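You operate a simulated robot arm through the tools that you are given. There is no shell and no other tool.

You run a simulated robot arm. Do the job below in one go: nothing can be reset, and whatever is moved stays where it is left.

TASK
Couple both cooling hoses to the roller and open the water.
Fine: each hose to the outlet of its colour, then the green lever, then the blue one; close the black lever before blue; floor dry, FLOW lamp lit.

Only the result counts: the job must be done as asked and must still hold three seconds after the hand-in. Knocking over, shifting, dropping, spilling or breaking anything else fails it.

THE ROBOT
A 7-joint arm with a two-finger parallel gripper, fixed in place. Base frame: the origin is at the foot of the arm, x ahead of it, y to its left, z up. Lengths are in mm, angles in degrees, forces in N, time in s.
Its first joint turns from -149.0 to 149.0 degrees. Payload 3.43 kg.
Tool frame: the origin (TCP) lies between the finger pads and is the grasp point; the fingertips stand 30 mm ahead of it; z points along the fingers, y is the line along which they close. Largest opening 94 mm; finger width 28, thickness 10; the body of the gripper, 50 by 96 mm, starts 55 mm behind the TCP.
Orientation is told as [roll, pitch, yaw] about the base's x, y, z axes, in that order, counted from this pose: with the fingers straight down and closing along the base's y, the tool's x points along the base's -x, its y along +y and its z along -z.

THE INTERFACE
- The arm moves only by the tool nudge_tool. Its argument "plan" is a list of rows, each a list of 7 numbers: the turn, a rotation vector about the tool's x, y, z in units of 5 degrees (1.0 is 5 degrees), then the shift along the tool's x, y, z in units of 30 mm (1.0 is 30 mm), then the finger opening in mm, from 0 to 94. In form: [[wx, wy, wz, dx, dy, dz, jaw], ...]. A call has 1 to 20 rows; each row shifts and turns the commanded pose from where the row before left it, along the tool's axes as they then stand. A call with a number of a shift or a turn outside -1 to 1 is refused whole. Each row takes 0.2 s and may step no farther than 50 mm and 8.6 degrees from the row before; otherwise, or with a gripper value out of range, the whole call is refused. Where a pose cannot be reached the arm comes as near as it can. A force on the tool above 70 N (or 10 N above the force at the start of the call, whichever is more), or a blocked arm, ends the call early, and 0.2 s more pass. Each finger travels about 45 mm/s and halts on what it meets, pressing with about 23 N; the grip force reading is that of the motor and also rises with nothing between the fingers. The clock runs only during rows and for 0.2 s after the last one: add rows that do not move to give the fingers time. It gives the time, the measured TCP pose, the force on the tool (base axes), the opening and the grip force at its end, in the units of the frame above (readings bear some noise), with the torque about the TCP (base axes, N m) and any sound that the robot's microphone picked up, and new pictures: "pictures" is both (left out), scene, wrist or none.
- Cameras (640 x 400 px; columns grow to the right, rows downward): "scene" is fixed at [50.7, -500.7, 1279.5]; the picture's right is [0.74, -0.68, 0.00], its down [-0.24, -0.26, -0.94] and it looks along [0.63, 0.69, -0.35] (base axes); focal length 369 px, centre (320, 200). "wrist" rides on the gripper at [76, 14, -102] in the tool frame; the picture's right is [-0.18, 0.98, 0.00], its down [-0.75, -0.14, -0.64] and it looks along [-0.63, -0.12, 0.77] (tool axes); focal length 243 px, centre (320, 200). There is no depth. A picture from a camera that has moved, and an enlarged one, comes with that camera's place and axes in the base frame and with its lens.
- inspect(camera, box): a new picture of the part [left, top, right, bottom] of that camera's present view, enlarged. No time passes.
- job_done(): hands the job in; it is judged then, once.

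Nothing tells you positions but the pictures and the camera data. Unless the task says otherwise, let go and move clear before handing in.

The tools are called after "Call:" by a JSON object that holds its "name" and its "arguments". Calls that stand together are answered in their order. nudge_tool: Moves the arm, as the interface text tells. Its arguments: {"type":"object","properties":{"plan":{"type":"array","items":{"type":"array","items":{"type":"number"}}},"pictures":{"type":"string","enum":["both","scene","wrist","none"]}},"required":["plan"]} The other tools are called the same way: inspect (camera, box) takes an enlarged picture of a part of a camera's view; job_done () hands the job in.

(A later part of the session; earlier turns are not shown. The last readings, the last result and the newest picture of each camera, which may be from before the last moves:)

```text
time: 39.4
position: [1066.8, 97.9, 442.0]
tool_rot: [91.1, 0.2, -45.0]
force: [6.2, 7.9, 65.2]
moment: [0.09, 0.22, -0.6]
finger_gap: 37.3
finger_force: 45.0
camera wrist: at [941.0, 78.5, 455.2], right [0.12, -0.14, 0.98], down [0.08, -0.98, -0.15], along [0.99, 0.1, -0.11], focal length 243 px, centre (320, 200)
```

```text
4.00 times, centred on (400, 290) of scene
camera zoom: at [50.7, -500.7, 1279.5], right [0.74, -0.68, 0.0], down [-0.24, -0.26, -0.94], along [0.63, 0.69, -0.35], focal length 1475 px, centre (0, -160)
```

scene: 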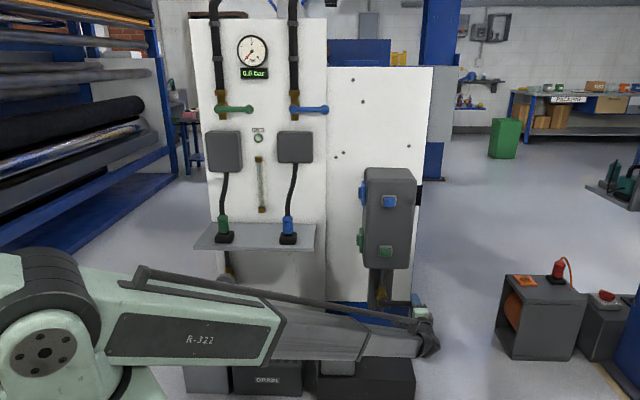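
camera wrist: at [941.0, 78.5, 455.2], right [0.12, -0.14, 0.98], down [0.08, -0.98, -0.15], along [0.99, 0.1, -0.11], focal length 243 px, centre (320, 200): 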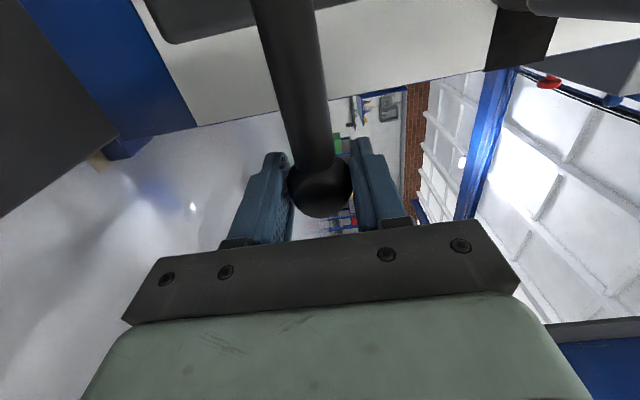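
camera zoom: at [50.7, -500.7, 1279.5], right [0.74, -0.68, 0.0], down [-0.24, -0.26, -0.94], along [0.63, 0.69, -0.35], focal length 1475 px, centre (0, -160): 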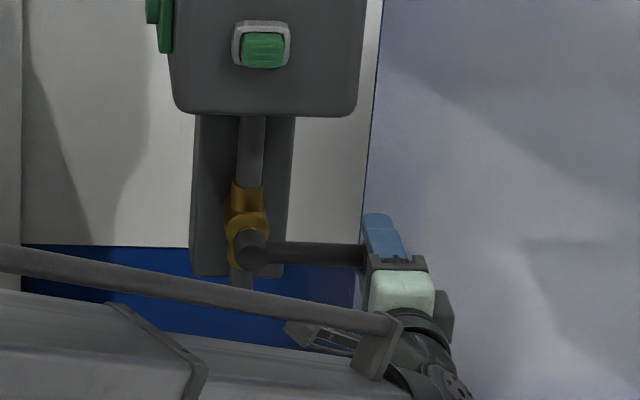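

The lever hit its stop in the horizontal position, so the drain is closed. I'll ease off, open and back straight out.

Call:
{"name": "nudge_tool", "arguments": {"plan": [[0, 0, 0, 0, 0.06, 0, 5], [0, 0, 0, 0, 0, 0, 50], [0, 0, 0, 0, 0, 0, 70], [0, 0, 0, 0, 0, 0, 70], [0, 0, 0, 0, 0, -1, 70], [0, 0, 0, 0, 0, -1, 70], [0, 0, 0, 0, 0, -1, 70], [0, 0, 0, 0, 0, -1, 70], [0, 0, 0, 0, 0, -1, 70]], "pictures": "both"}}

Call:
{"name": "inspect", "arguments": {"camera": "scene", "box": [340, 240, 460, 340]}}

```text
time: 41.4
position: [961.0, -10.9, 435.1]
tool_rot: [90.0, 0.0, -45.0]
force: [0.0, 0.3, 0.4]
moment: [-0.03, 0.01, 0.01]
finger_gap: 70.1
finger_force: 0.1
camera wrist: at [834.8, -28.6, 450.3], right [0.13, -0.13, 0.98], down [0.08, -0.99, -0.14], along [0.99, 0.1, -0.12], focal length 243 px, centre (320, 200)
```

scene: 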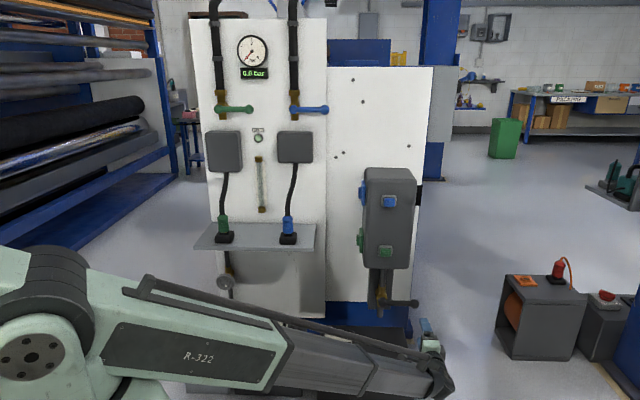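
wrist: 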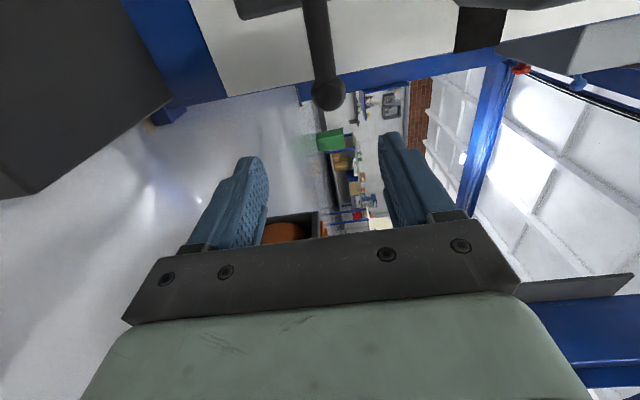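

```text
4.00 times, centred on (400, 290) of scene
camera zoom: at [50.7, -500.7, 1279.5], right [0.74, -0.68, 0.0], down [-0.24, -0.26, -0.94], along [0.63, 0.69, -0.35], focal length 1475 px, centre (0, -160)
```

zoom: 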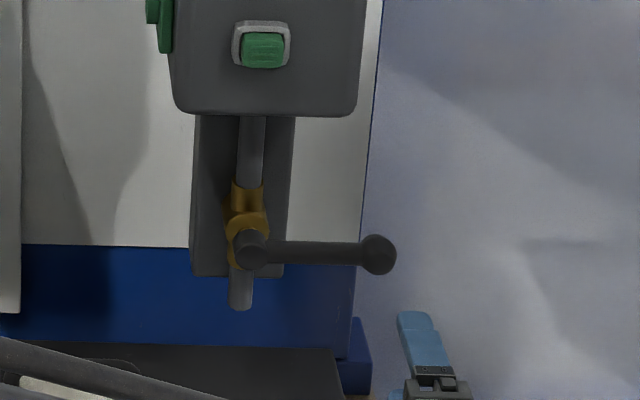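

The black lever now sits horizontal (closed). Now I'll go over to the blue coupling on the shelf, staying well in front of everything.

Call:
{"name": "nudge_tool", "arguments": {"plan": [[0, 0, 0, 1, 1, 0, 94], [0, 0, 0, 1, 1, 0, 94], [0, 0, 0, 1, 1, 0, 94], [0, 0, 0, 1, 1, 0, 94], [0, 0, 0, 1, 1, 0, 94], [0, 0, 0, 1, 1, 0, 94], [0, 0, 0, 1, 1, 0, 94], [0, 0, 0, 1, 1, 0, 94], [0, 0, 0, 1, 1, 0, 94], [0, 0, 0, 1, 0, 0, 94], [0, 0, 0, 1, 0, 0, 94], [0, 0, 0, 1, 0, 0, 94], [0, 0, 0, 1, 0, 0, 94], [0, 0, 0, 1, 0, 0, 94], [0, 0, 0, 1, 0, 0, 94], [0, 0, 0, 1, 0, 0, 94]], "pictures": "none"}}

Call:
{"name": "nudge_tool", "arguments": {"plan": [[0, 0, -1, 0, 0, 0, 94], [0, 0, -1, 0, 0, 0, 94], [0, 0, -1, 0, 0, 0, 94], [0, 0, -1, 0, 0, 0, 94], [0, 0, -1, 0, 0, 0, 94], [0, 0, -1, 0, 0, 0, 94], [0, 0, -1, 0, 0, 0, 94], [0, 0, -1, 0, 0, 0, 94], [0, 0, -1, 0, 0, 0, 94], [0, 0, -1, 0, 0, 0, 94], [0, 0, -1, 0, 0, 0, 94], [0, 0, -1, 0, 0, 0, 94], [0, 0, -1, 0, 0, 0, 94], [0, 0, -1, 0, 0, 0, 94], [0, 0, -1, 0, 0, 0, 94], [0, 0, -1, 0, 0, 0, 94], [0, 0, -1, 0, 0, 0, 94], [0, 0, -1, 0, 0, 0, 94], [0, 0, 0, 0, 0, 0, 94]], "pictures": "both"}}

```text
time: 44.8
position: [620.6, 331.2, 706.7]
tool_rot: [89.9, 0.0, -45.0]
force: [0.6, 0.9, 0.1]
moment: [0.0, 0.03, 0.01]
finger_gap: 94.0
finger_force: 0.1
```

```text
time: 48.8
position: [622.1, 330.4, 706.1]
tool_rot: [-89.4, -89.9, 134.3]
force: [0.4, 0.1, -0.2]
moment: [-0.03, 0.0, 0.02]
finger_gap: 94.1
finger_force: 0.1
camera wrist: at [539.0, 268.2, 629.1], right [-0.69, 0.7, 0.18], down [-0.35, -0.55, 0.75], along [0.63, 0.46, 0.63], focal length 243 px, centre (320, 200)
```

scene: 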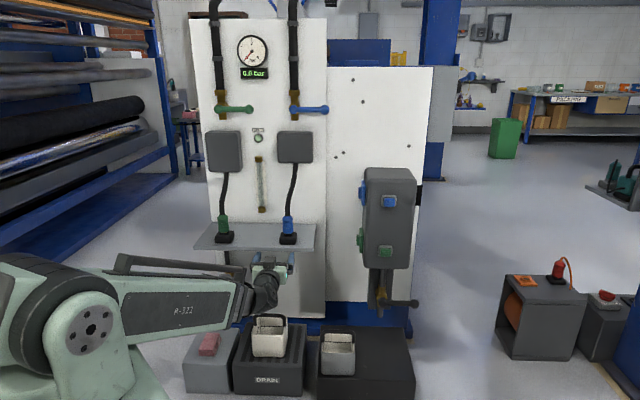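
wrist: 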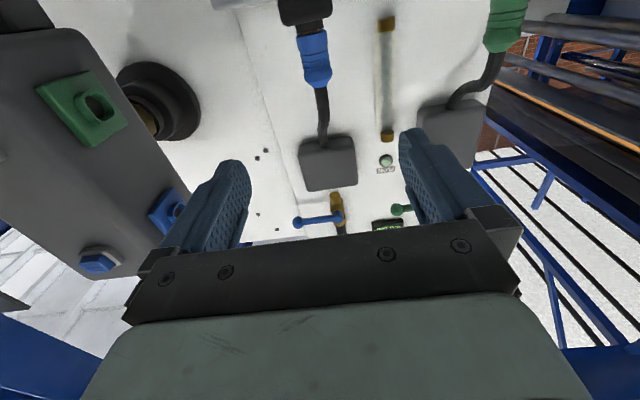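

Call:
{"name": "inspect", "arguments": {"camera": "wrist", "box": [240, 0, 400, 100]}}

Call:
{"name": "inspect", "arguments": {"camera": "scene", "box": [265, 205, 313, 250]}}

Call:
{"name": "inspect", "arguments": {"camera": "wrist", "box": [0, 50, 240, 290]}}

```text
4.00 times, centred on (320, 50) of wrist
camera zoom: at [539.0, 268.2, 629.1], right [-0.69, 0.7, 0.18], down [-0.35, -0.55, 0.75], along [0.63, 0.46, 0.63], focal length 970 px, centre (320, 800)
```

zoom: 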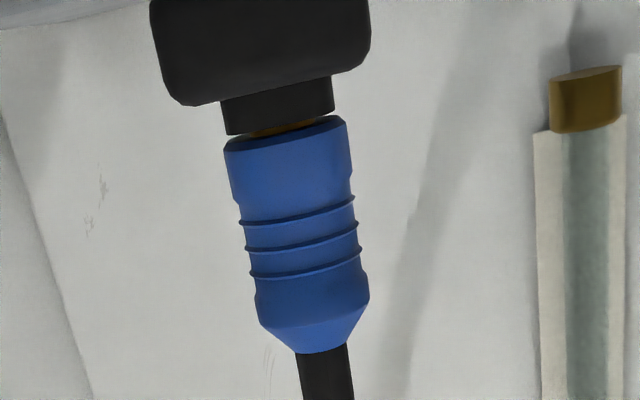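

```text
8.89 times, centred on (289, 228) of scene
camera zoom: at [50.7, -500.7, 1279.5], right [0.74, -0.68, 0.0], down [-0.24, -0.26, -0.94], along [0.63, 0.69, -0.35], focal length 3277 px, centre (596, -44)
```

zoom: 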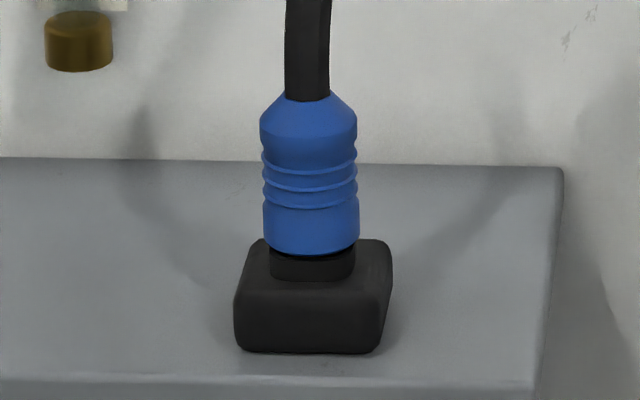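

```text
1.67 times, centred on (120, 170) of wrist
camera zoom: at [539.0, 268.2, 629.1], right [-0.69, 0.7, 0.18], down [-0.35, -0.55, 0.75], along [0.63, 0.46, 0.63], focal length 404 px, centre (653, 250)
```

zoom: 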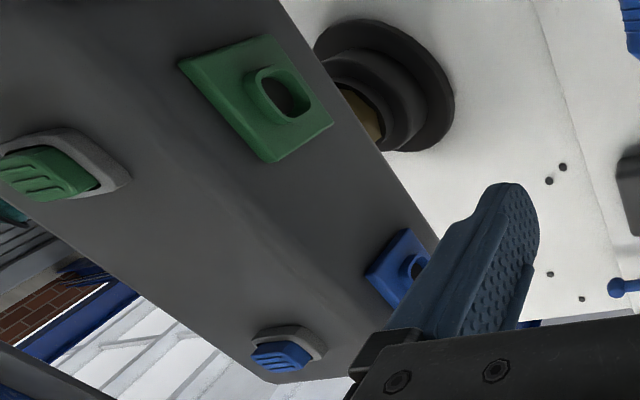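

The blue coupling is at about s=211, d=969, z=690: a 41 mm sleeve standing in a holder on the shelf. I'll approach it level with open jaws, then check alignment before closing.

Call:
{"name": "nudge_tool", "arguments": {"plan": [[0, 0, 0, 0.07, -0.018, 0.94, 94], [0, 0, 0, 0.07, -0.018, 0.94, 94], [0, 0, 0, 0.07, -0.018, 0.94, 94], [0, 0, 0, 0.07, -0.018, 0.94, 94], [0, 0, 0, 0.07, -0.018, 0.94, 94], [0, 0, 0, 0.07, -0.018, 0.94, 94], [0, 0, 0, 0.07, -0.018, 0.94, 94], [0, 0, 0, 0.07, -0.018, 0.94, 94], [0, 0, 0, 0, 0, 0, 94]], "pictures": "both"}}

Call:
{"name": "inspect", "arguments": {"camera": "scene", "box": [250, 195, 330, 255]}}

Call:
{"name": "inspect", "arguments": {"camera": "wrist", "box": [200, 0, 440, 200]}}

```text
time: 50.8
position: [782.5, 486.9, 688.2]
tool_rot: [28.2, -90.1, 16.8]
force: [0.0, -0.5, -0.1]
moment: [0.01, -0.01, 0.0]
finger_gap: 94.0
finger_force: 0.1
camera wrist: at [701.6, 425.2, 612.1], right [-0.69, 0.7, 0.18], down [-0.35, -0.55, 0.75], along [0.63, 0.46, 0.63], focal length 243 px, centre (320, 200)
```

scene: 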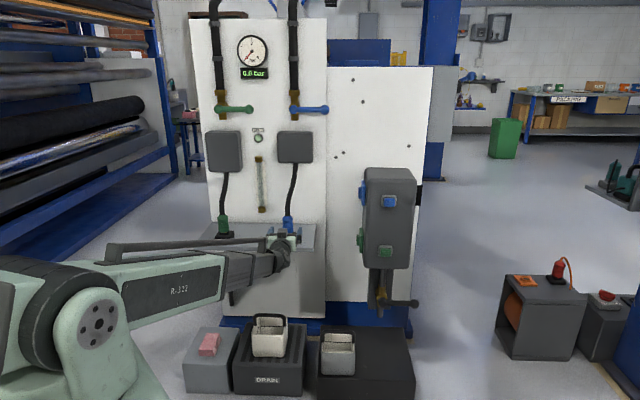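
wrist: 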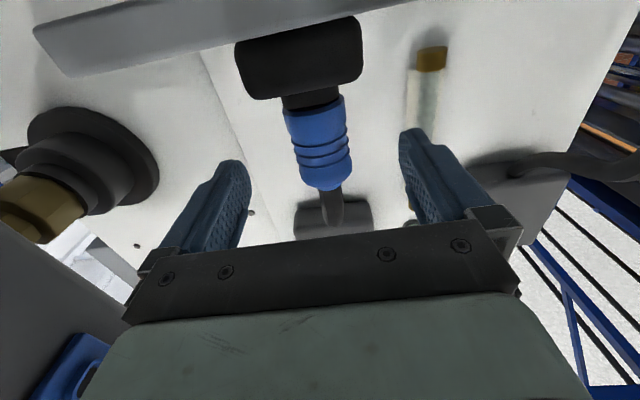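

```text
6.67 times, centred on (290, 225) of scene
camera zoom: at [50.7, -500.7, 1279.5], right [0.74, -0.68, 0.0], down [-0.24, -0.26, -0.94], along [0.63, 0.69, -0.35], focal length 2458 px, centre (520, 33)
```

zoom: 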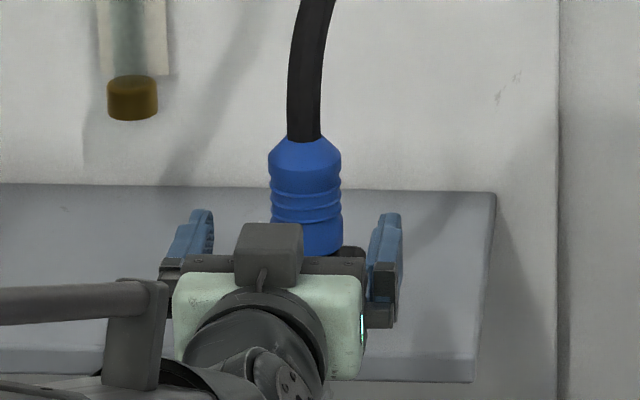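

```text
2.00 times, centred on (320, 100) of wrist
camera zoom: at [701.6, 425.2, 612.1], right [-0.69, 0.7, 0.18], down [-0.35, -0.55, 0.75], along [0.63, 0.46, 0.63], focal length 485 px, centre (320, 400)
```

zoom: 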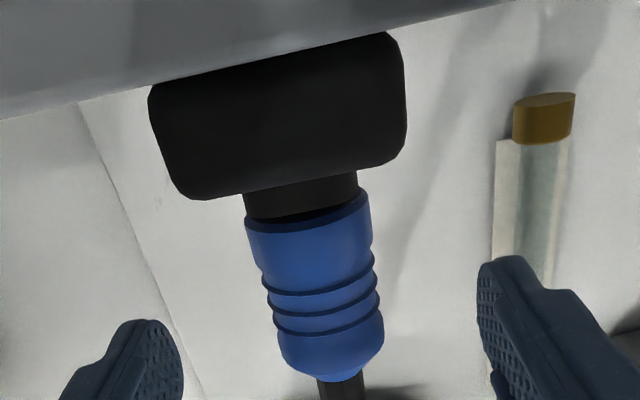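

Call:
{"name": "nudge_tool", "arguments": {"plan": [[0, 0, 0, -0.03, -0.02, 1, 94], [0, 0, 0, -0.03, -0.02, 1, 94], [0, 0, 0, 0, 0, 0, 94]], "pictures": "both"}}

Call:
{"name": "inspect", "arguments": {"camera": "wrist", "box": [200, 0, 440, 240]}}

Call:
{"name": "inspect", "arguments": {"camera": "scene", "box": [250, 195, 330, 255]}}

```text
time: 51.6
position: [828.1, 528.3, 689.9]
tool_rot: [45.0, -89.9, 0.0]
force: [-0.5, 0.6, -0.6]
moment: [0.01, 0.04, 0.01]
finger_gap: 94.1
finger_force: 0.1
camera wrist: at [744.9, 466.8, 613.6], right [-0.69, 0.7, 0.18], down [-0.35, -0.55, 0.75], along [0.63, 0.46, 0.63], focal length 243 px, centre (320, 200)
```

scene: 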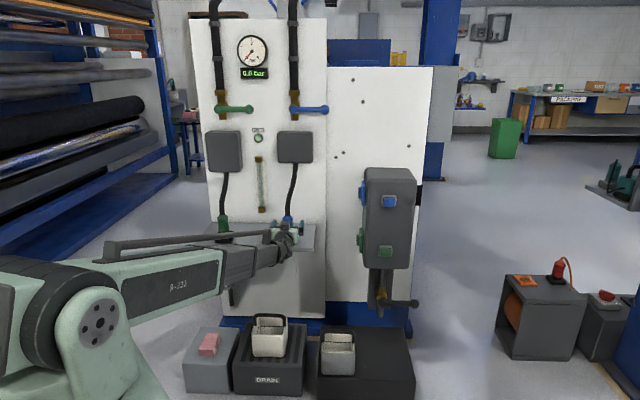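
wrist: 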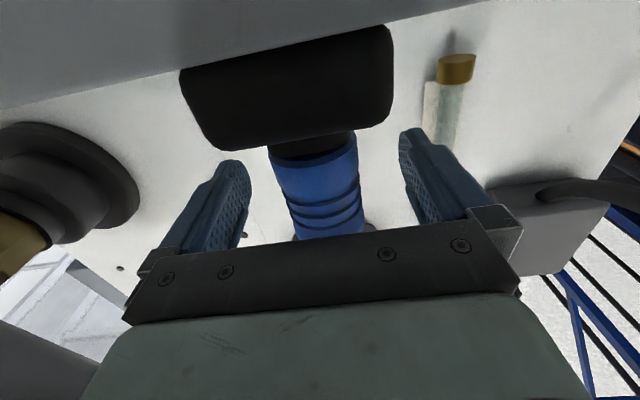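

```text
1.67 times, centred on (320, 120) of wrist
camera zoom: at [744.9, 466.8, 613.6], right [-0.69, 0.7, 0.18], down [-0.35, -0.55, 0.75], along [0.63, 0.46, 0.63], focal length 404 px, centre (320, 333)
```

zoom: 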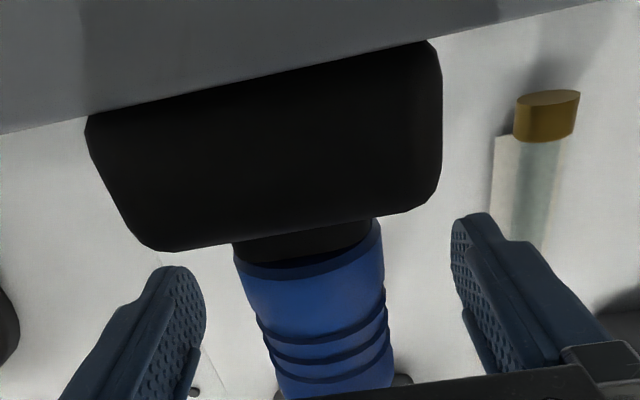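

```text
6.67 times, centred on (290, 225) of scene
camera zoom: at [50.7, -500.7, 1279.5], right [0.74, -0.68, 0.0], down [-0.24, -0.26, -0.94], along [0.63, 0.69, -0.35], focal length 2458 px, centre (520, 33)
```

zoom: 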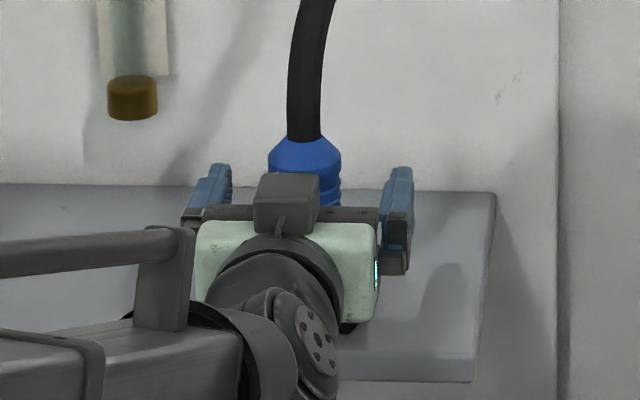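

Call:
{"name": "nudge_tool", "arguments": {"plan": [[0, 0, 0, 0, 0.07, 0, 94], [0, 0, 0, 0, 0, 0, 70], [0, 0, 0, 0, 0, 0, 50], [0, 0, 0, 0, 0, 0, 42], [0, 0, 0, 0, 0, 0, 34], [0, 0, 0, 0, 0, 0, 25], [0, 0, 0, 0, 0, 0, 10], [0, 0, 0, 0, 0, 0, 5]], "pictures": "both"}}

Call:
{"name": "inspect", "arguments": {"camera": "scene", "box": [250, 195, 330, 255]}}

```text
time: 53.4
position: [826.5, 529.9, 690.4]
tool_rot: [77.5, -89.9, -32.5]
force: [14.3, -10.1, 3.9]
moment: [-0.03, -0.14, -0.05]
finger_gap: 45.6
finger_force: 23.2
camera wrist: at [744.1, 467.5, 613.8], right [-0.69, 0.7, 0.19], down [-0.35, -0.55, 0.75], along [0.63, 0.46, 0.63], focal length 243 px, centre (320, 200)
```

scene: 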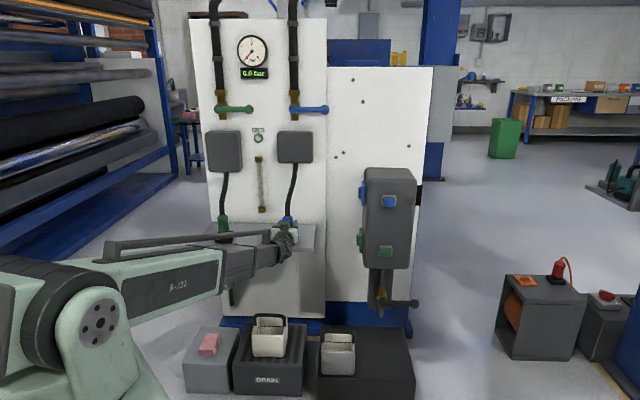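
wrist: 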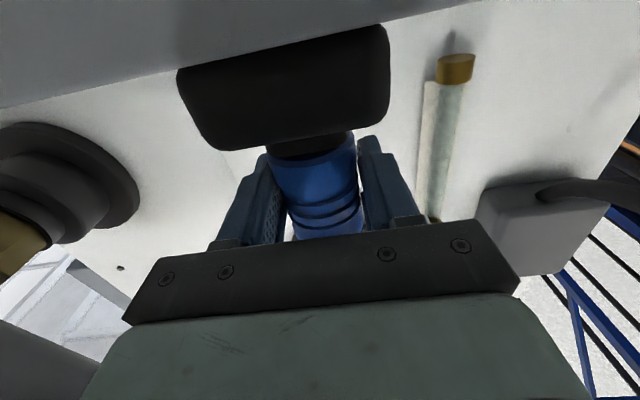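

```text
6.67 times, centred on (290, 225) of scene
camera zoom: at [50.7, -500.7, 1279.5], right [0.74, -0.68, 0.0], down [-0.24, -0.26, -0.94], along [0.63, 0.69, -0.35], focal length 2458 px, centre (520, 33)
```

zoom: 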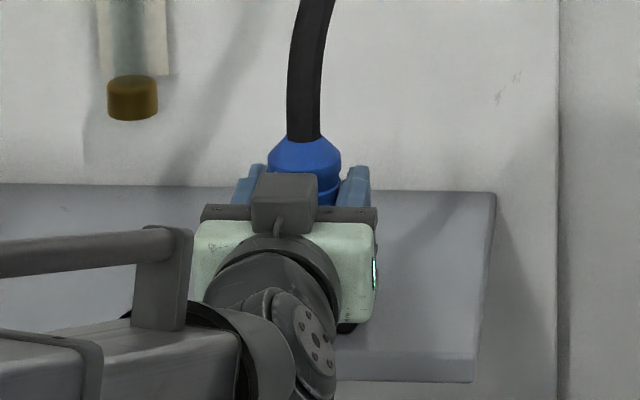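

Call:
{"name": "nudge_tool", "arguments": {"plan": [[0, 0, 0, 0, 0, 0, 5], [0, 0, 0, 0, 0, 0, 5], [0, 0, 0, 0, 0, 0, 5]], "pictures": "wrist"}}

Call:
{"name": "inspect", "arguments": {"camera": "wrist", "box": [200, 100, 440, 260]}}

```text
time: 54.2
position: [825.8, 529.3, 689.8]
tool_rot: [80.7, -89.9, -35.7]
force: [18.4, -15.2, 5.0]
moment: [-0.08, -0.15, -0.06]
finger_gap: 45.6
finger_force: 23.3
camera wrist: at [744.1, 467.5, 613.8], right [-0.69, 0.7, 0.19], down [-0.35, -0.55, 0.75], along [0.63, 0.46, 0.63], focal length 243 px, centre (320, 200)
```

wrist: 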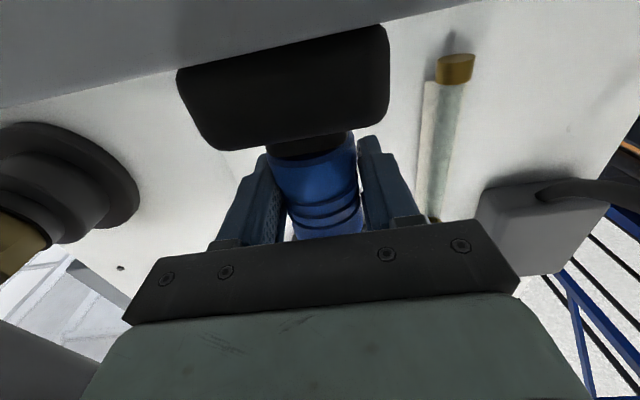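

```text
2.50 times, centred on (320, 180) of wrist
camera zoom: at [744.1, 467.5, 613.8], right [-0.69, 0.7, 0.19], down [-0.35, -0.55, 0.75], along [0.63, 0.46, 0.63], focal length 606 px, centre (320, 250)
```

zoom: 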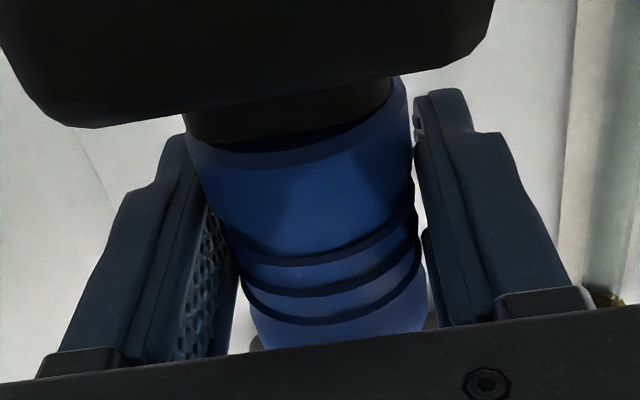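

The right finger touches first, so the coupling sits about 2 mm to the right of the jaw centre. I'll shift that way so both fingers grip.

Call:
{"name": "nudge_tool", "arguments": {"plan": [[0, 0, 0, 0, -0.08, 0, 5], [0, 0, 0, 0, 0, 0, 5], [0, 0, 0, 0, 0, 0, 5]], "pictures": "none"}}

```text
time: 55.0
position: [827.2, 530.3, 691.2]
tool_rot: [-123.8, -89.9, 168.9]
force: [4.0, -0.5, 1.3]
moment: [0.03, 0.05, -0.02]
finger_gap: 45.6
finger_force: 23.0
```

Call:
{"name": "inspect", "arguments": {"camera": "wrist", "box": [200, 100, 440, 260]}}

Call:
{"name": "inspect", "arguments": {"camera": "scene", "box": [270, 205, 318, 240]}}

```text
2.50 times, centred on (320, 180) of wrist
camera zoom: at [744.4, 467.1, 613.7], right [-0.7, 0.69, 0.18], down [-0.35, -0.55, 0.75], along [0.62, 0.46, 0.63], focal length 606 px, centre (320, 250)
```

zoom: 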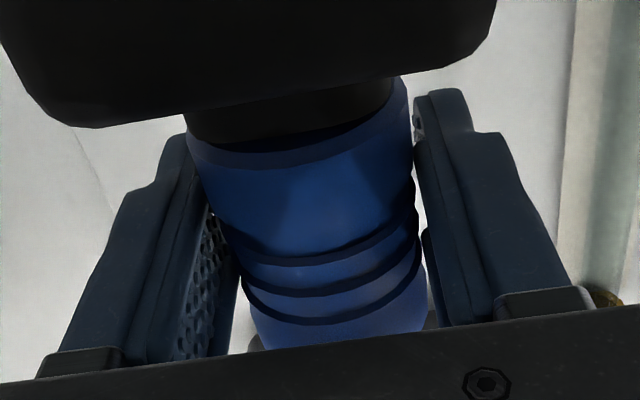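

```text
11.43 times, centred on (294, 222) of scene
camera zoom: at [50.7, -500.7, 1279.5], right [0.74, -0.68, 0.0], down [-0.24, -0.26, -0.94], along [0.63, 0.69, -0.35], focal length 4213 px, centre (617, -57)
```

zoom: 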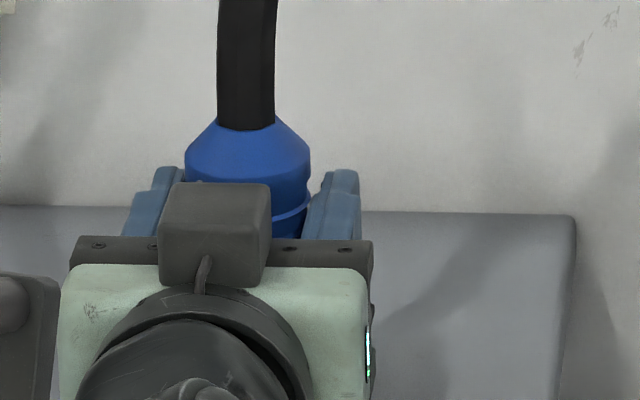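

Call:
{"name": "nudge_tool", "arguments": {"plan": [[0, 0, 0, -0.1, 0, 0, 0], [0, 0, 0, -0.1, 0, 0, 0], [0, 0, 0, -0.1, 0, 0, 0]], "pictures": "wrist"}}

Call:
{"name": "inspect", "arguments": {"camera": "wrist", "box": [200, 100, 440, 260]}}

Call:
{"name": "inspect", "arguments": {"camera": "scene", "box": [265, 205, 313, 250]}}

```text
time: 55.8
position: [827.2, 529.3, 700.1]
tool_rot: [125.9, -90.0, -81.0]
force: [0.1, 0.1, -1.7]
moment: [0.0, 0.05, 0.04]
finger_gap: 45.8
finger_force: 23.6
camera wrist: at [744.8, 466.6, 623.5], right [-0.69, 0.69, 0.18], down [-0.35, -0.55, 0.75], along [0.63, 0.46, 0.63], focal length 243 px, centre (320, 200)
```

wrist: 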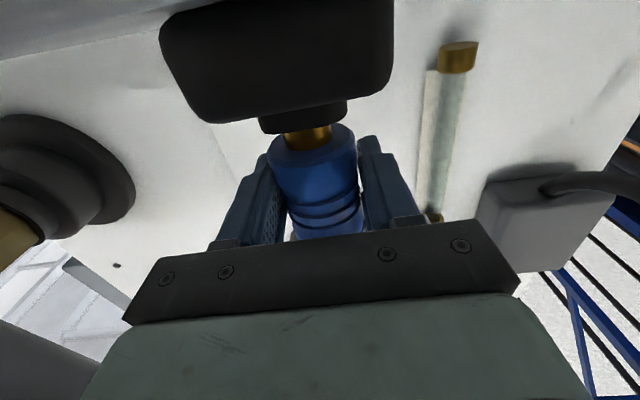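

```text
2.50 times, centred on (320, 180) of wrist
camera zoom: at [744.8, 466.6, 623.5], right [-0.69, 0.69, 0.18], down [-0.35, -0.55, 0.75], along [0.63, 0.46, 0.63], focal length 606 px, centre (320, 250)
```

zoom: 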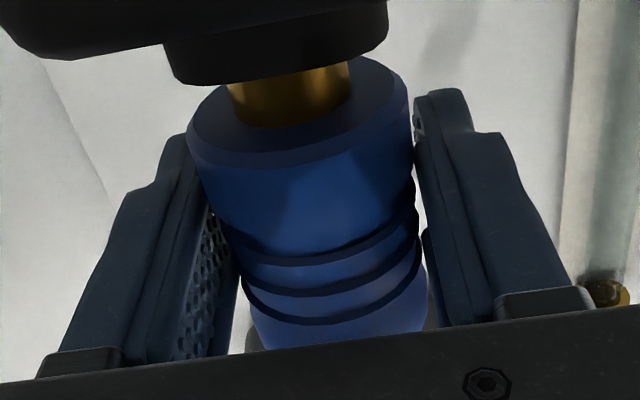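

```text
8.89 times, centred on (289, 228) of scene
camera zoom: at [50.7, -500.7, 1279.5], right [0.74, -0.68, 0.0], down [-0.24, -0.26, -0.94], along [0.63, 0.69, -0.35], focal length 3277 px, centre (596, -44)
```

zoom: 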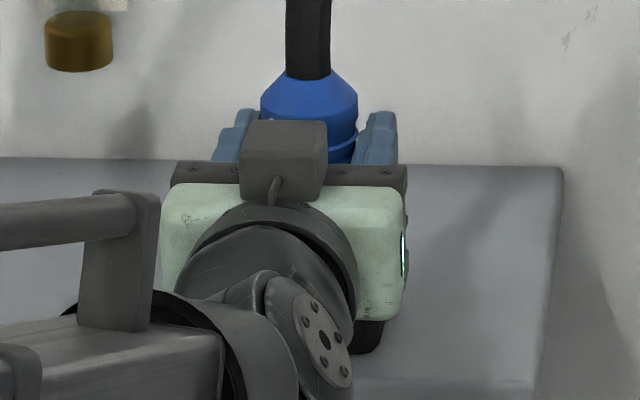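

The coupling lifts cleanly with its brass plug showing. I'll keep lifting straight up until it's clear of the holder.

Call:
{"name": "nudge_tool", "arguments": {"plan": [[0, 0, 0, -0.4, 0, 0, 0], [0, 0, 0, -0.4, 0, 0, 0], [0, 0, 0, -0.4, 0, 0, 0], [0, 0, 0, -0.4, 0, 0, 0], [0, 0, 0, -0.4, 0, 0, 0]], "pictures": "both"}}

Call:
{"name": "inspect", "arguments": {"camera": "wrist", "box": [200, 50, 440, 260]}}

Call:
{"name": "inspect", "arguments": {"camera": "scene", "box": [265, 185, 325, 250]}}

```text
time: 57.0
position: [826.2, 527.8, 758.9]
tool_rot: [79.3, -90.0, -34.3]
force: [-1.1, 0.3, -1.4]
moment: [0.01, -0.01, 0.03]
finger_gap: 45.5
finger_force: 23.2
camera wrist: at [745.0, 466.5, 682.9], right [-0.69, 0.7, 0.18], down [-0.35, -0.55, 0.75], along [0.63, 0.46, 0.63], focal length 243 px, centre (320, 200)
```

scene: 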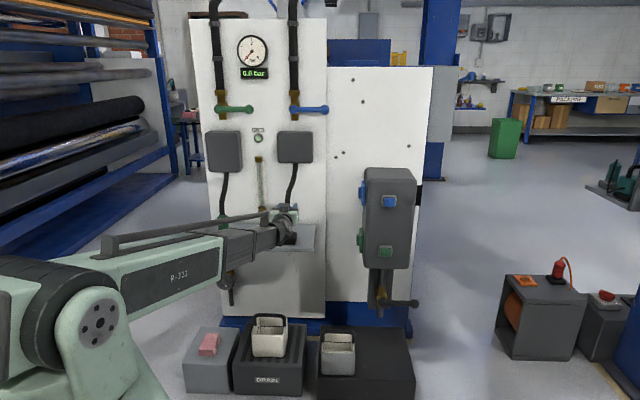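
wrist: 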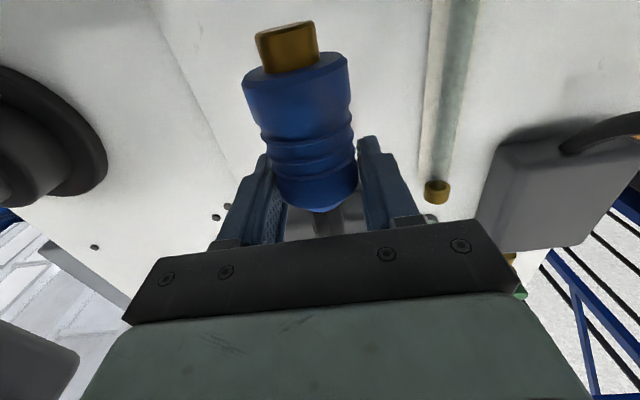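

```text
1.90 times, centred on (320, 155) of wrist
camera zoom: at [745.0, 466.5, 682.9], right [-0.69, 0.7, 0.18], down [-0.35, -0.55, 0.75], along [0.63, 0.46, 0.63], focal length 462 px, centre (320, 286)
```

zoom: 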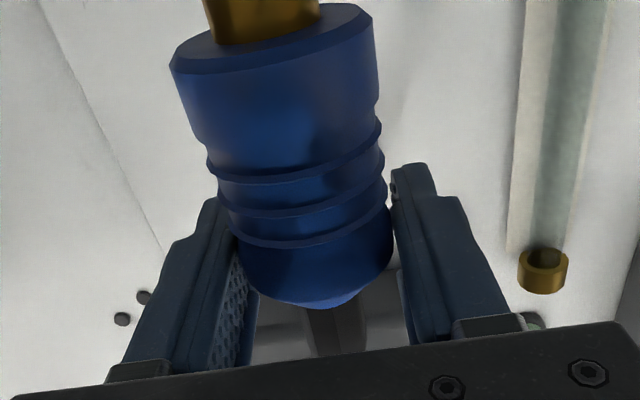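

```text
6.15 times, centred on (295, 218) of scene
camera zoom: at [50.7, -500.7, 1279.5], right [0.74, -0.68, 0.0], down [-0.24, -0.26, -0.94], along [0.63, 0.69, -0.35], focal length 2269 px, centre (474, 92)
```

zoom: 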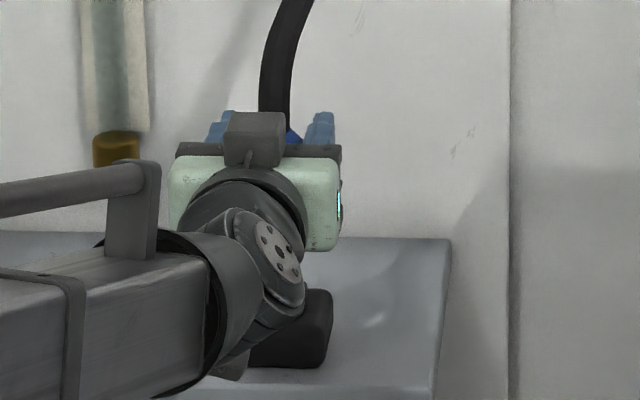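

The coupling is out of its holder but slid down in the jaws while lifting, so I'm holding only its upper end. Let me look at the plug closely before deciding how to re-grip.

Call:
{"name": "inspect", "arguments": {"camera": "wrist", "box": [220, 0, 380, 100]}}

Call:
{"name": "inspect", "arguments": {"camera": "scene", "box": [255, 120, 335, 200]}}

```text
4.00 times, centred on (300, 50) of wrist
camera zoom: at [745.0, 466.5, 682.9], right [-0.69, 0.7, 0.18], down [-0.35, -0.55, 0.75], along [0.63, 0.46, 0.63], focal length 970 px, centre (400, 800)
```

zoom: 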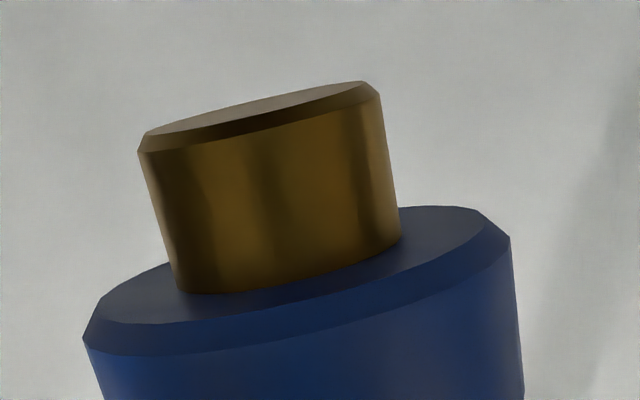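

```text
5.00 times, centred on (295, 160) of scene
camera zoom: at [50.7, -500.7, 1279.5], right [0.74, -0.68, 0.0], down [-0.24, -0.26, -0.94], along [0.63, 0.69, -0.35], focal length 1843 px, centre (445, 400)
```

zoom: 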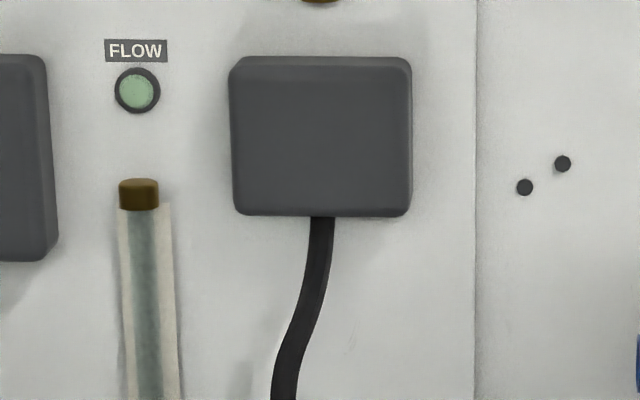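

I'll lower it back into its holder and re-grip lower on the sleeve.

Call:
{"name": "nudge_tool", "arguments": {"plan": [[0, 0, 0, 0.35, 0, 0, 0], [0, 0, 0, 0.35, 0, 0, 0], [0, 0, 0, 0.3, 0, 0, 0], [0, 0, 0, 0.2, 0, 0, 0], [0, 0, 0, 0.1, 0, 0, 0], [0, 0, 0, 0, 0, 0, 0]], "pictures": "wrist"}}

Call:
{"name": "inspect", "arguments": {"camera": "wrist", "box": [200, 0, 440, 240]}}

```text
time: 58.4
position: [827.5, 529.2, 720.5]
tool_rot: [177.2, -89.8, -132.0]
force: [-3.6, 5.8, 7.9]
moment: [-0.18, 0.31, -0.02]
finger_gap: 45.7
finger_force: 23.2
camera wrist: at [744.5, 466.9, 644.8], right [-0.7, 0.69, 0.18], down [-0.35, -0.56, 0.75], along [0.62, 0.46, 0.63], focal length 243 px, centre (320, 200)
```

wrist: 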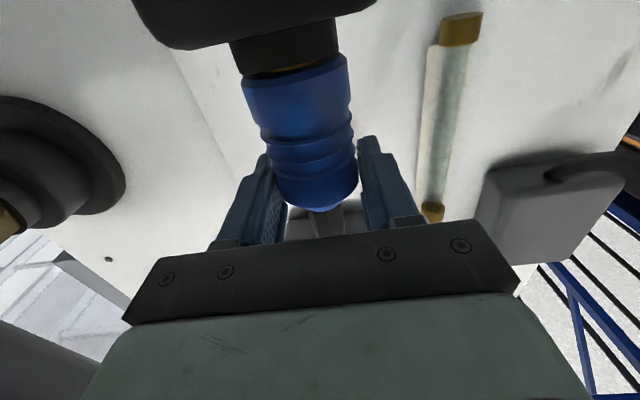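

```text
1.67 times, centred on (320, 120) of wrist
camera zoom: at [744.5, 466.9, 644.8], right [-0.7, 0.69, 0.18], down [-0.35, -0.56, 0.75], along [0.62, 0.46, 0.63], focal length 404 px, centre (320, 333)
```

zoom: 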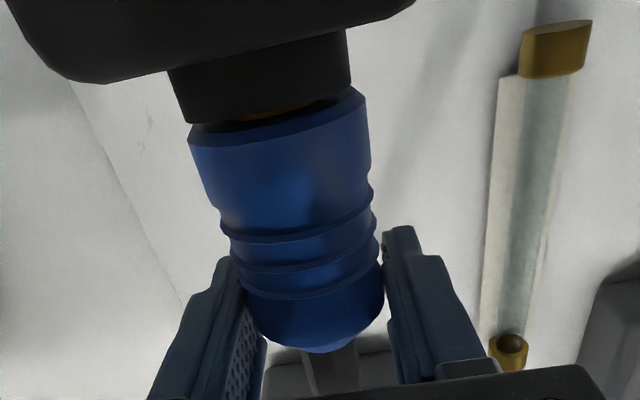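

It's back in the holder. I'll open, go lower on the sleeve and close again, this time adjusting the sideways position until both fingers bear on it (about 42 mm gap, higher grip force).

Call:
{"name": "nudge_tool", "arguments": {"plan": [[0, 0, 0, 0, 0, 0, 60], [0, 0, 0, 0, 0, 0, 70], [0, 0, 0, 0.5, 0, 0, 70], [0, 0, 0, 0.5, 0, 0, 70], [0, 0, 0, 0.4, 0, 0, 70], [0, 0, 0, 0, 0, 0, 70]], "pictures": "wrist"}}

Call:
{"name": "inspect", "arguments": {"camera": "wrist", "box": [200, 60, 440, 260]}}

Call:
{"name": "inspect", "arguments": {"camera": "scene", "box": [270, 205, 318, 240]}}

```text
time: 59.8
position: [827.4, 527.9, 678.2]
tool_rot: [145.2, -90.0, -100.2]
force: [0.8, -0.4, 0.6]
moment: [0.0, -0.01, -0.02]
finger_gap: 70.0
finger_force: 0.0
camera wrist: at [745.0, 466.6, 602.2], right [-0.69, 0.7, 0.18], down [-0.35, -0.55, 0.75], along [0.63, 0.46, 0.63], focal length 243 px, centre (320, 200)
```

wrist: 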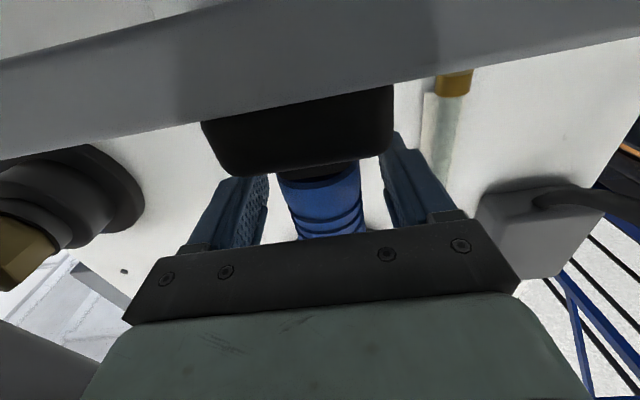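

```text
2.00 times, centred on (320, 160) of wrist
camera zoom: at [745.0, 466.6, 602.2], right [-0.69, 0.7, 0.18], down [-0.35, -0.55, 0.75], along [0.63, 0.46, 0.63], focal length 485 px, centre (320, 280)
```

zoom: 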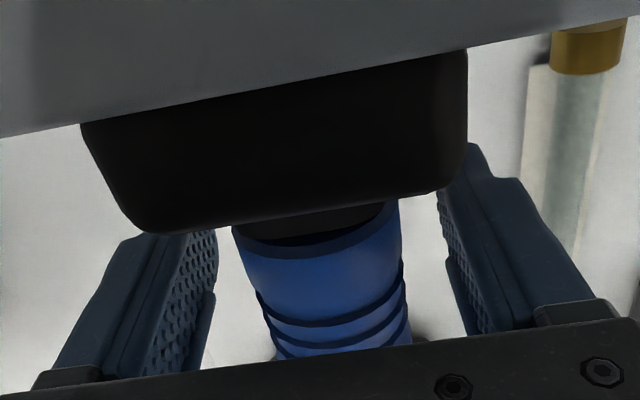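

```text
11.43 times, centred on (294, 222) of scene
camera zoom: at [50.7, -500.7, 1279.5], right [0.74, -0.68, 0.0], down [-0.24, -0.26, -0.94], along [0.63, 0.69, -0.35], focal length 4213 px, centre (617, -57)
```

zoom: 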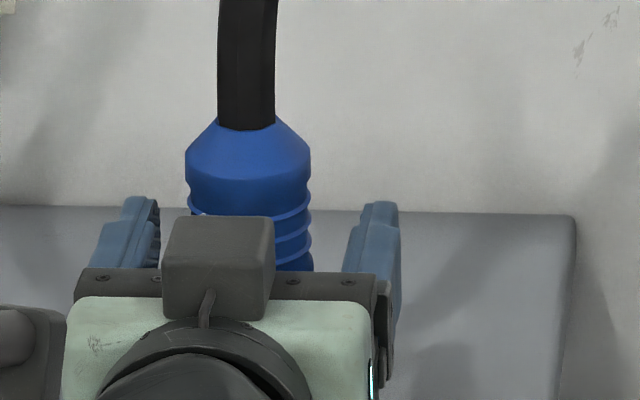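

Call:
{"name": "nudge_tool", "arguments": {"plan": [[0, 0, 0, 0, 0, 0, 50], [0, 0, 0, 0, 0, 0, 30], [0, 0, 0, 0, 0, 0, 10], [0, 0, 0, 0, 0, 0, 0], [0, 0, 0, 0, 0, 0, 0]], "pictures": "wrist"}}

Call:
{"name": "inspect", "arguments": {"camera": "wrist", "box": [200, 60, 440, 260]}}

Call:
{"name": "inspect", "arguments": {"camera": "scene", "box": [270, 205, 318, 240]}}

```text
time: 61.0
position: [826.6, 528.7, 679.1]
tool_rot: [-132.1, -90.0, 176.9]
force: [-7.3, 8.9, 0.4]
moment: [0.04, 0.05, 0.03]
finger_gap: 46.0
finger_force: 22.5
camera wrist: at [744.5, 467.0, 602.2], right [-0.7, 0.69, 0.18], down [-0.35, -0.55, 0.75], along [0.63, 0.46, 0.63], focal length 243 px, centre (320, 200)
```

wrist: 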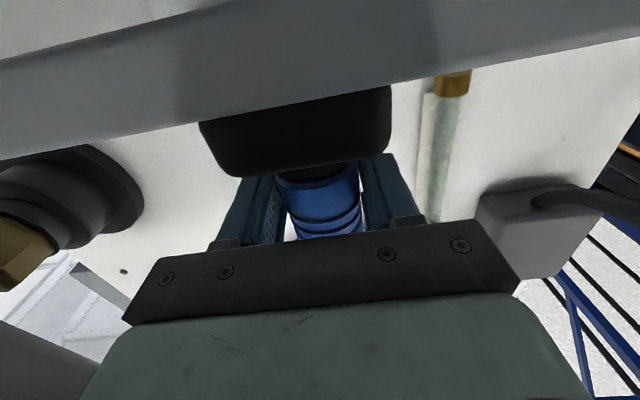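

```text
2.00 times, centred on (320, 160) of wrist
camera zoom: at [744.5, 467.0, 602.2], right [-0.7, 0.69, 0.18], down [-0.35, -0.55, 0.75], along [0.63, 0.46, 0.63], focal length 485 px, centre (320, 280)
```

zoom: 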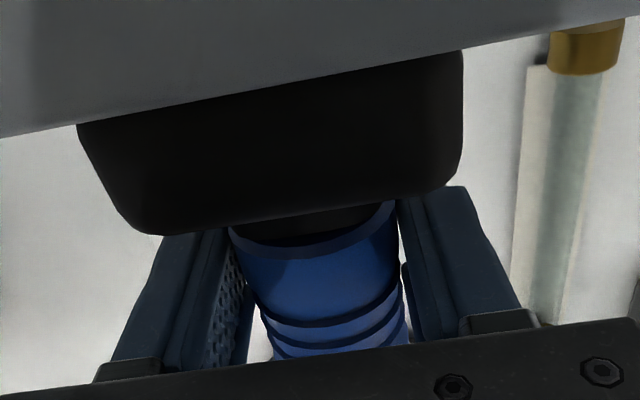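

```text
11.43 times, centred on (294, 222) of scene
camera zoom: at [50.7, -500.7, 1279.5], right [0.74, -0.68, 0.0], down [-0.24, -0.26, -0.94], along [0.63, 0.69, -0.35], focal length 4213 px, centre (617, -57)
```

zoom: 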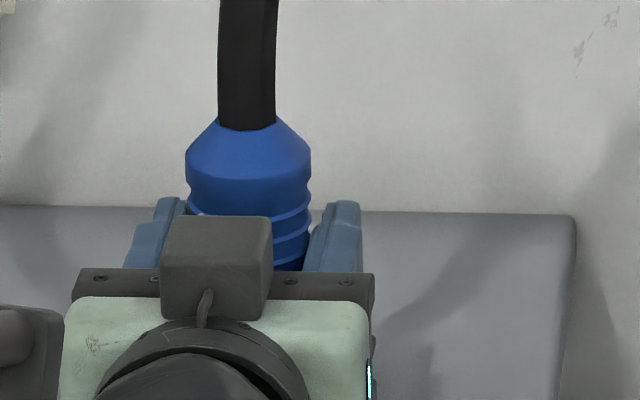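

Call:
{"name": "nudge_tool", "arguments": {"plan": [[0, 0, 0, 0, 0, 0, 52], [0, 0, 0, 0, 0.04, 0, 52], [0, 0, 0, 0, 0, 0, 52], [0, 0, 0, 0, 0, 0, 30], [0, 0, 0, 0, 0, 0, 10], [0, 0, 0, 0, 0, 0, 0], [0, 0, 0, 0, 0, 0, 0]], "pictures": "none"}}

```text
time: 62.6
position: [825.7, 528.8, 679.0]
tool_rot: [75.7, -90.0, -30.7]
force: [4.2, -4.0, 0.0]
moment: [-0.09, -0.06, 0.01]
finger_gap: 45.8
finger_force: 22.7
```

Call:
{"name": "nudge_tool", "arguments": {"plan": [[0, 0, 0, -0.15, 0, 0, 0], [0, 0, 0, -0.15, 0, 0, 0], [0, 0, 0, -0.15, 0, 0, 0]], "pictures": "wrist"}}

Call:
{"name": "nudge_tool", "arguments": {"plan": [[0, 0, 0, -0.15, 0, 0, 0], [0, 0, 0, -0.15, 0, 0, 0]], "pictures": "wrist"}}

```text
time: 63.4
position: [825.5, 529.8, 692.8]
tool_rot: [-14.9, -90.0, 59.9]
force: [-0.3, -0.8, -1.7]
moment: [0.0, 0.02, 0.01]
finger_gap: 45.8
finger_force: 22.8
camera wrist: at [743.7, 467.2, 615.5], right [-0.69, 0.7, 0.18], down [-0.35, -0.55, 0.75], along [0.63, 0.46, 0.63], focal length 243 px, centre (320, 200)
```

wrist: 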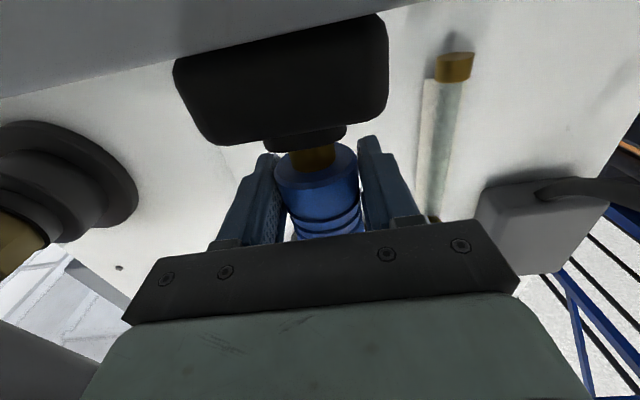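

```text
time: 64.0
position: [826.6, 529.8, 701.1]
tool_rot: [134.9, -89.9, -89.8]
force: [-0.3, 0.5, -2.1]
moment: [-0.02, 0.0, 0.0]
finger_gap: 45.4
finger_force: 22.6
camera wrist: at [743.9, 467.1, 624.7], right [-0.69, 0.7, 0.18], down [-0.35, -0.55, 0.75], along [0.63, 0.46, 0.63], focal length 243 px, centre (320, 200)
```

wrist: 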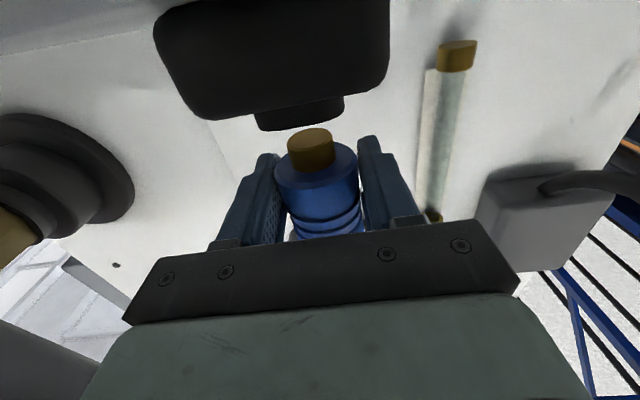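

The plug is fully out with no slip this time. I'll move away from the panel and up slowly, checking for slip.

Call:
{"name": "nudge_tool", "arguments": {"plan": [[0, 0, 0, -0.1, 0, -0.1, 0], [0, 0, 0, -0.15, 0, -0.2, 0], [0, 0, 0, -0.15, 0, -0.25, 0], [0, 0, 0, -0.15, 0, -0.25, 0], [0, 0, 0, -0.1, 0, -0.2, 0], [0, 0, 0, 0, 0, 0, 0]], "pictures": "both"}}

Call:
{"name": "inspect", "arguments": {"camera": "scene", "box": [240, 120, 340, 250]}}

```text
time: 65.4
position: [805.2, 507.7, 720.7]
tool_rot: [70.9, -89.9, -25.9]
force: [-0.3, -0.3, -1.6]
moment: [0.02, -0.03, 0.03]
finger_gap: 46.0
finger_force: 22.2
camera wrist: at [722.9, 445.8, 644.3], right [-0.69, 0.7, 0.18], down [-0.35, -0.55, 0.75], along [0.63, 0.46, 0.63], focal length 243 px, centre (320, 200)
```

scene: 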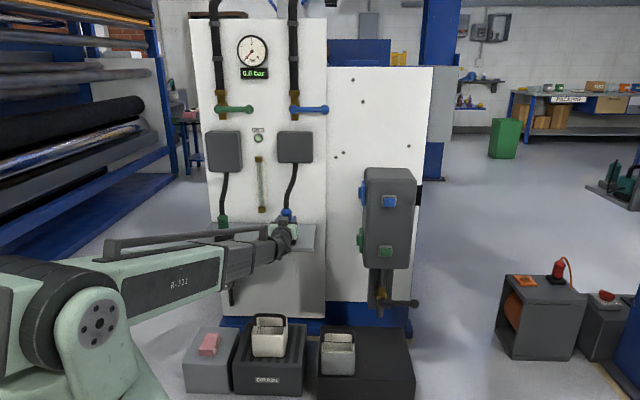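
wrist: 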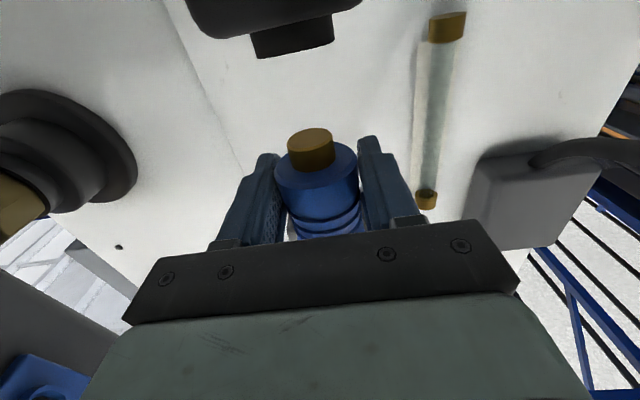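

```text
3.08 times, centred on (290, 185) of scene
camera zoom: at [50.7, -500.7, 1279.5], right [0.74, -0.68, 0.0], down [-0.24, -0.26, -0.94], along [0.63, 0.69, -0.35], focal length 1134 px, centre (412, 246)
```

zoom: 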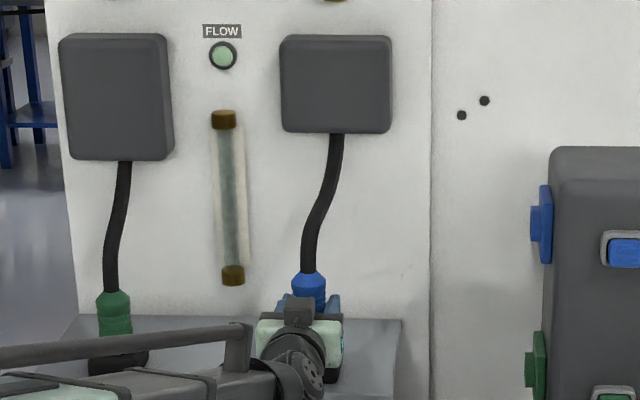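

No slip. I'll carry it gently up and right, toward a spot left of the blue port, keeping it vertical for now so the camera can see the port.

Call:
{"name": "nudge_tool", "arguments": {"plan": [[0, 0, 0, -0.1, -0.05, -0.1, 0], [0, 0, 0, -0.2, -0.1, -0.15, 0], [0, 0, 0, -0.25, -0.15, -0.2, 0], [0, 0, 0, -0.25, -0.15, -0.2, 0], [0, 0, 0, -0.25, -0.15, -0.2, 0], [0, 0, 0, -0.25, -0.15, -0.2, 0], [0, 0, 0, -0.25, -0.15, -0.2, 0], [0, 0, 0, -0.25, -0.15, -0.2, 0], [0, 0, 0, -0.25, -0.15, -0.2, 0], [0, 0, 0, -0.25, -0.15, -0.2, 0], [0, 0, 0, -0.15, -0.1, -0.1, 0], [0, 0, 0, 0, 0, 0, 0]], "pictures": "both"}}

```text
time: 68.0
position: [794.6, 437.6, 794.0]
tool_rot: [79.9, -89.9, -34.9]
force: [-1.0, 1.1, -1.5]
moment: [0.0, 0.0, -0.03]
finger_gap: 45.5
finger_force: 22.8
camera wrist: at [712.4, 374.3, 717.7], right [-0.69, 0.69, 0.18], down [-0.35, -0.55, 0.75], along [0.63, 0.46, 0.63], focal length 243 px, centre (320, 200)
```

scene: 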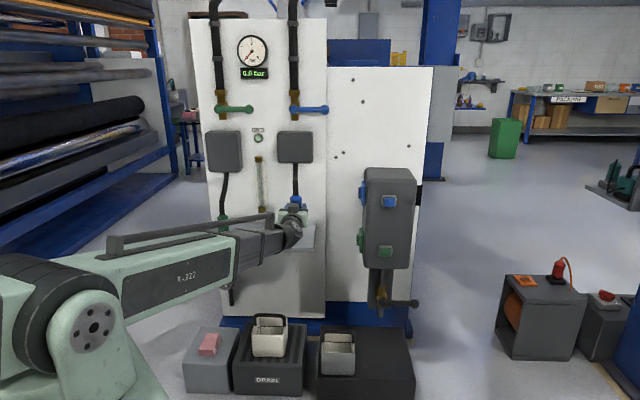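
wrist: 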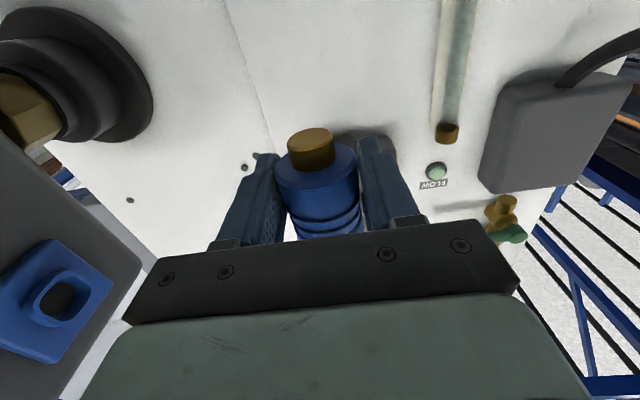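

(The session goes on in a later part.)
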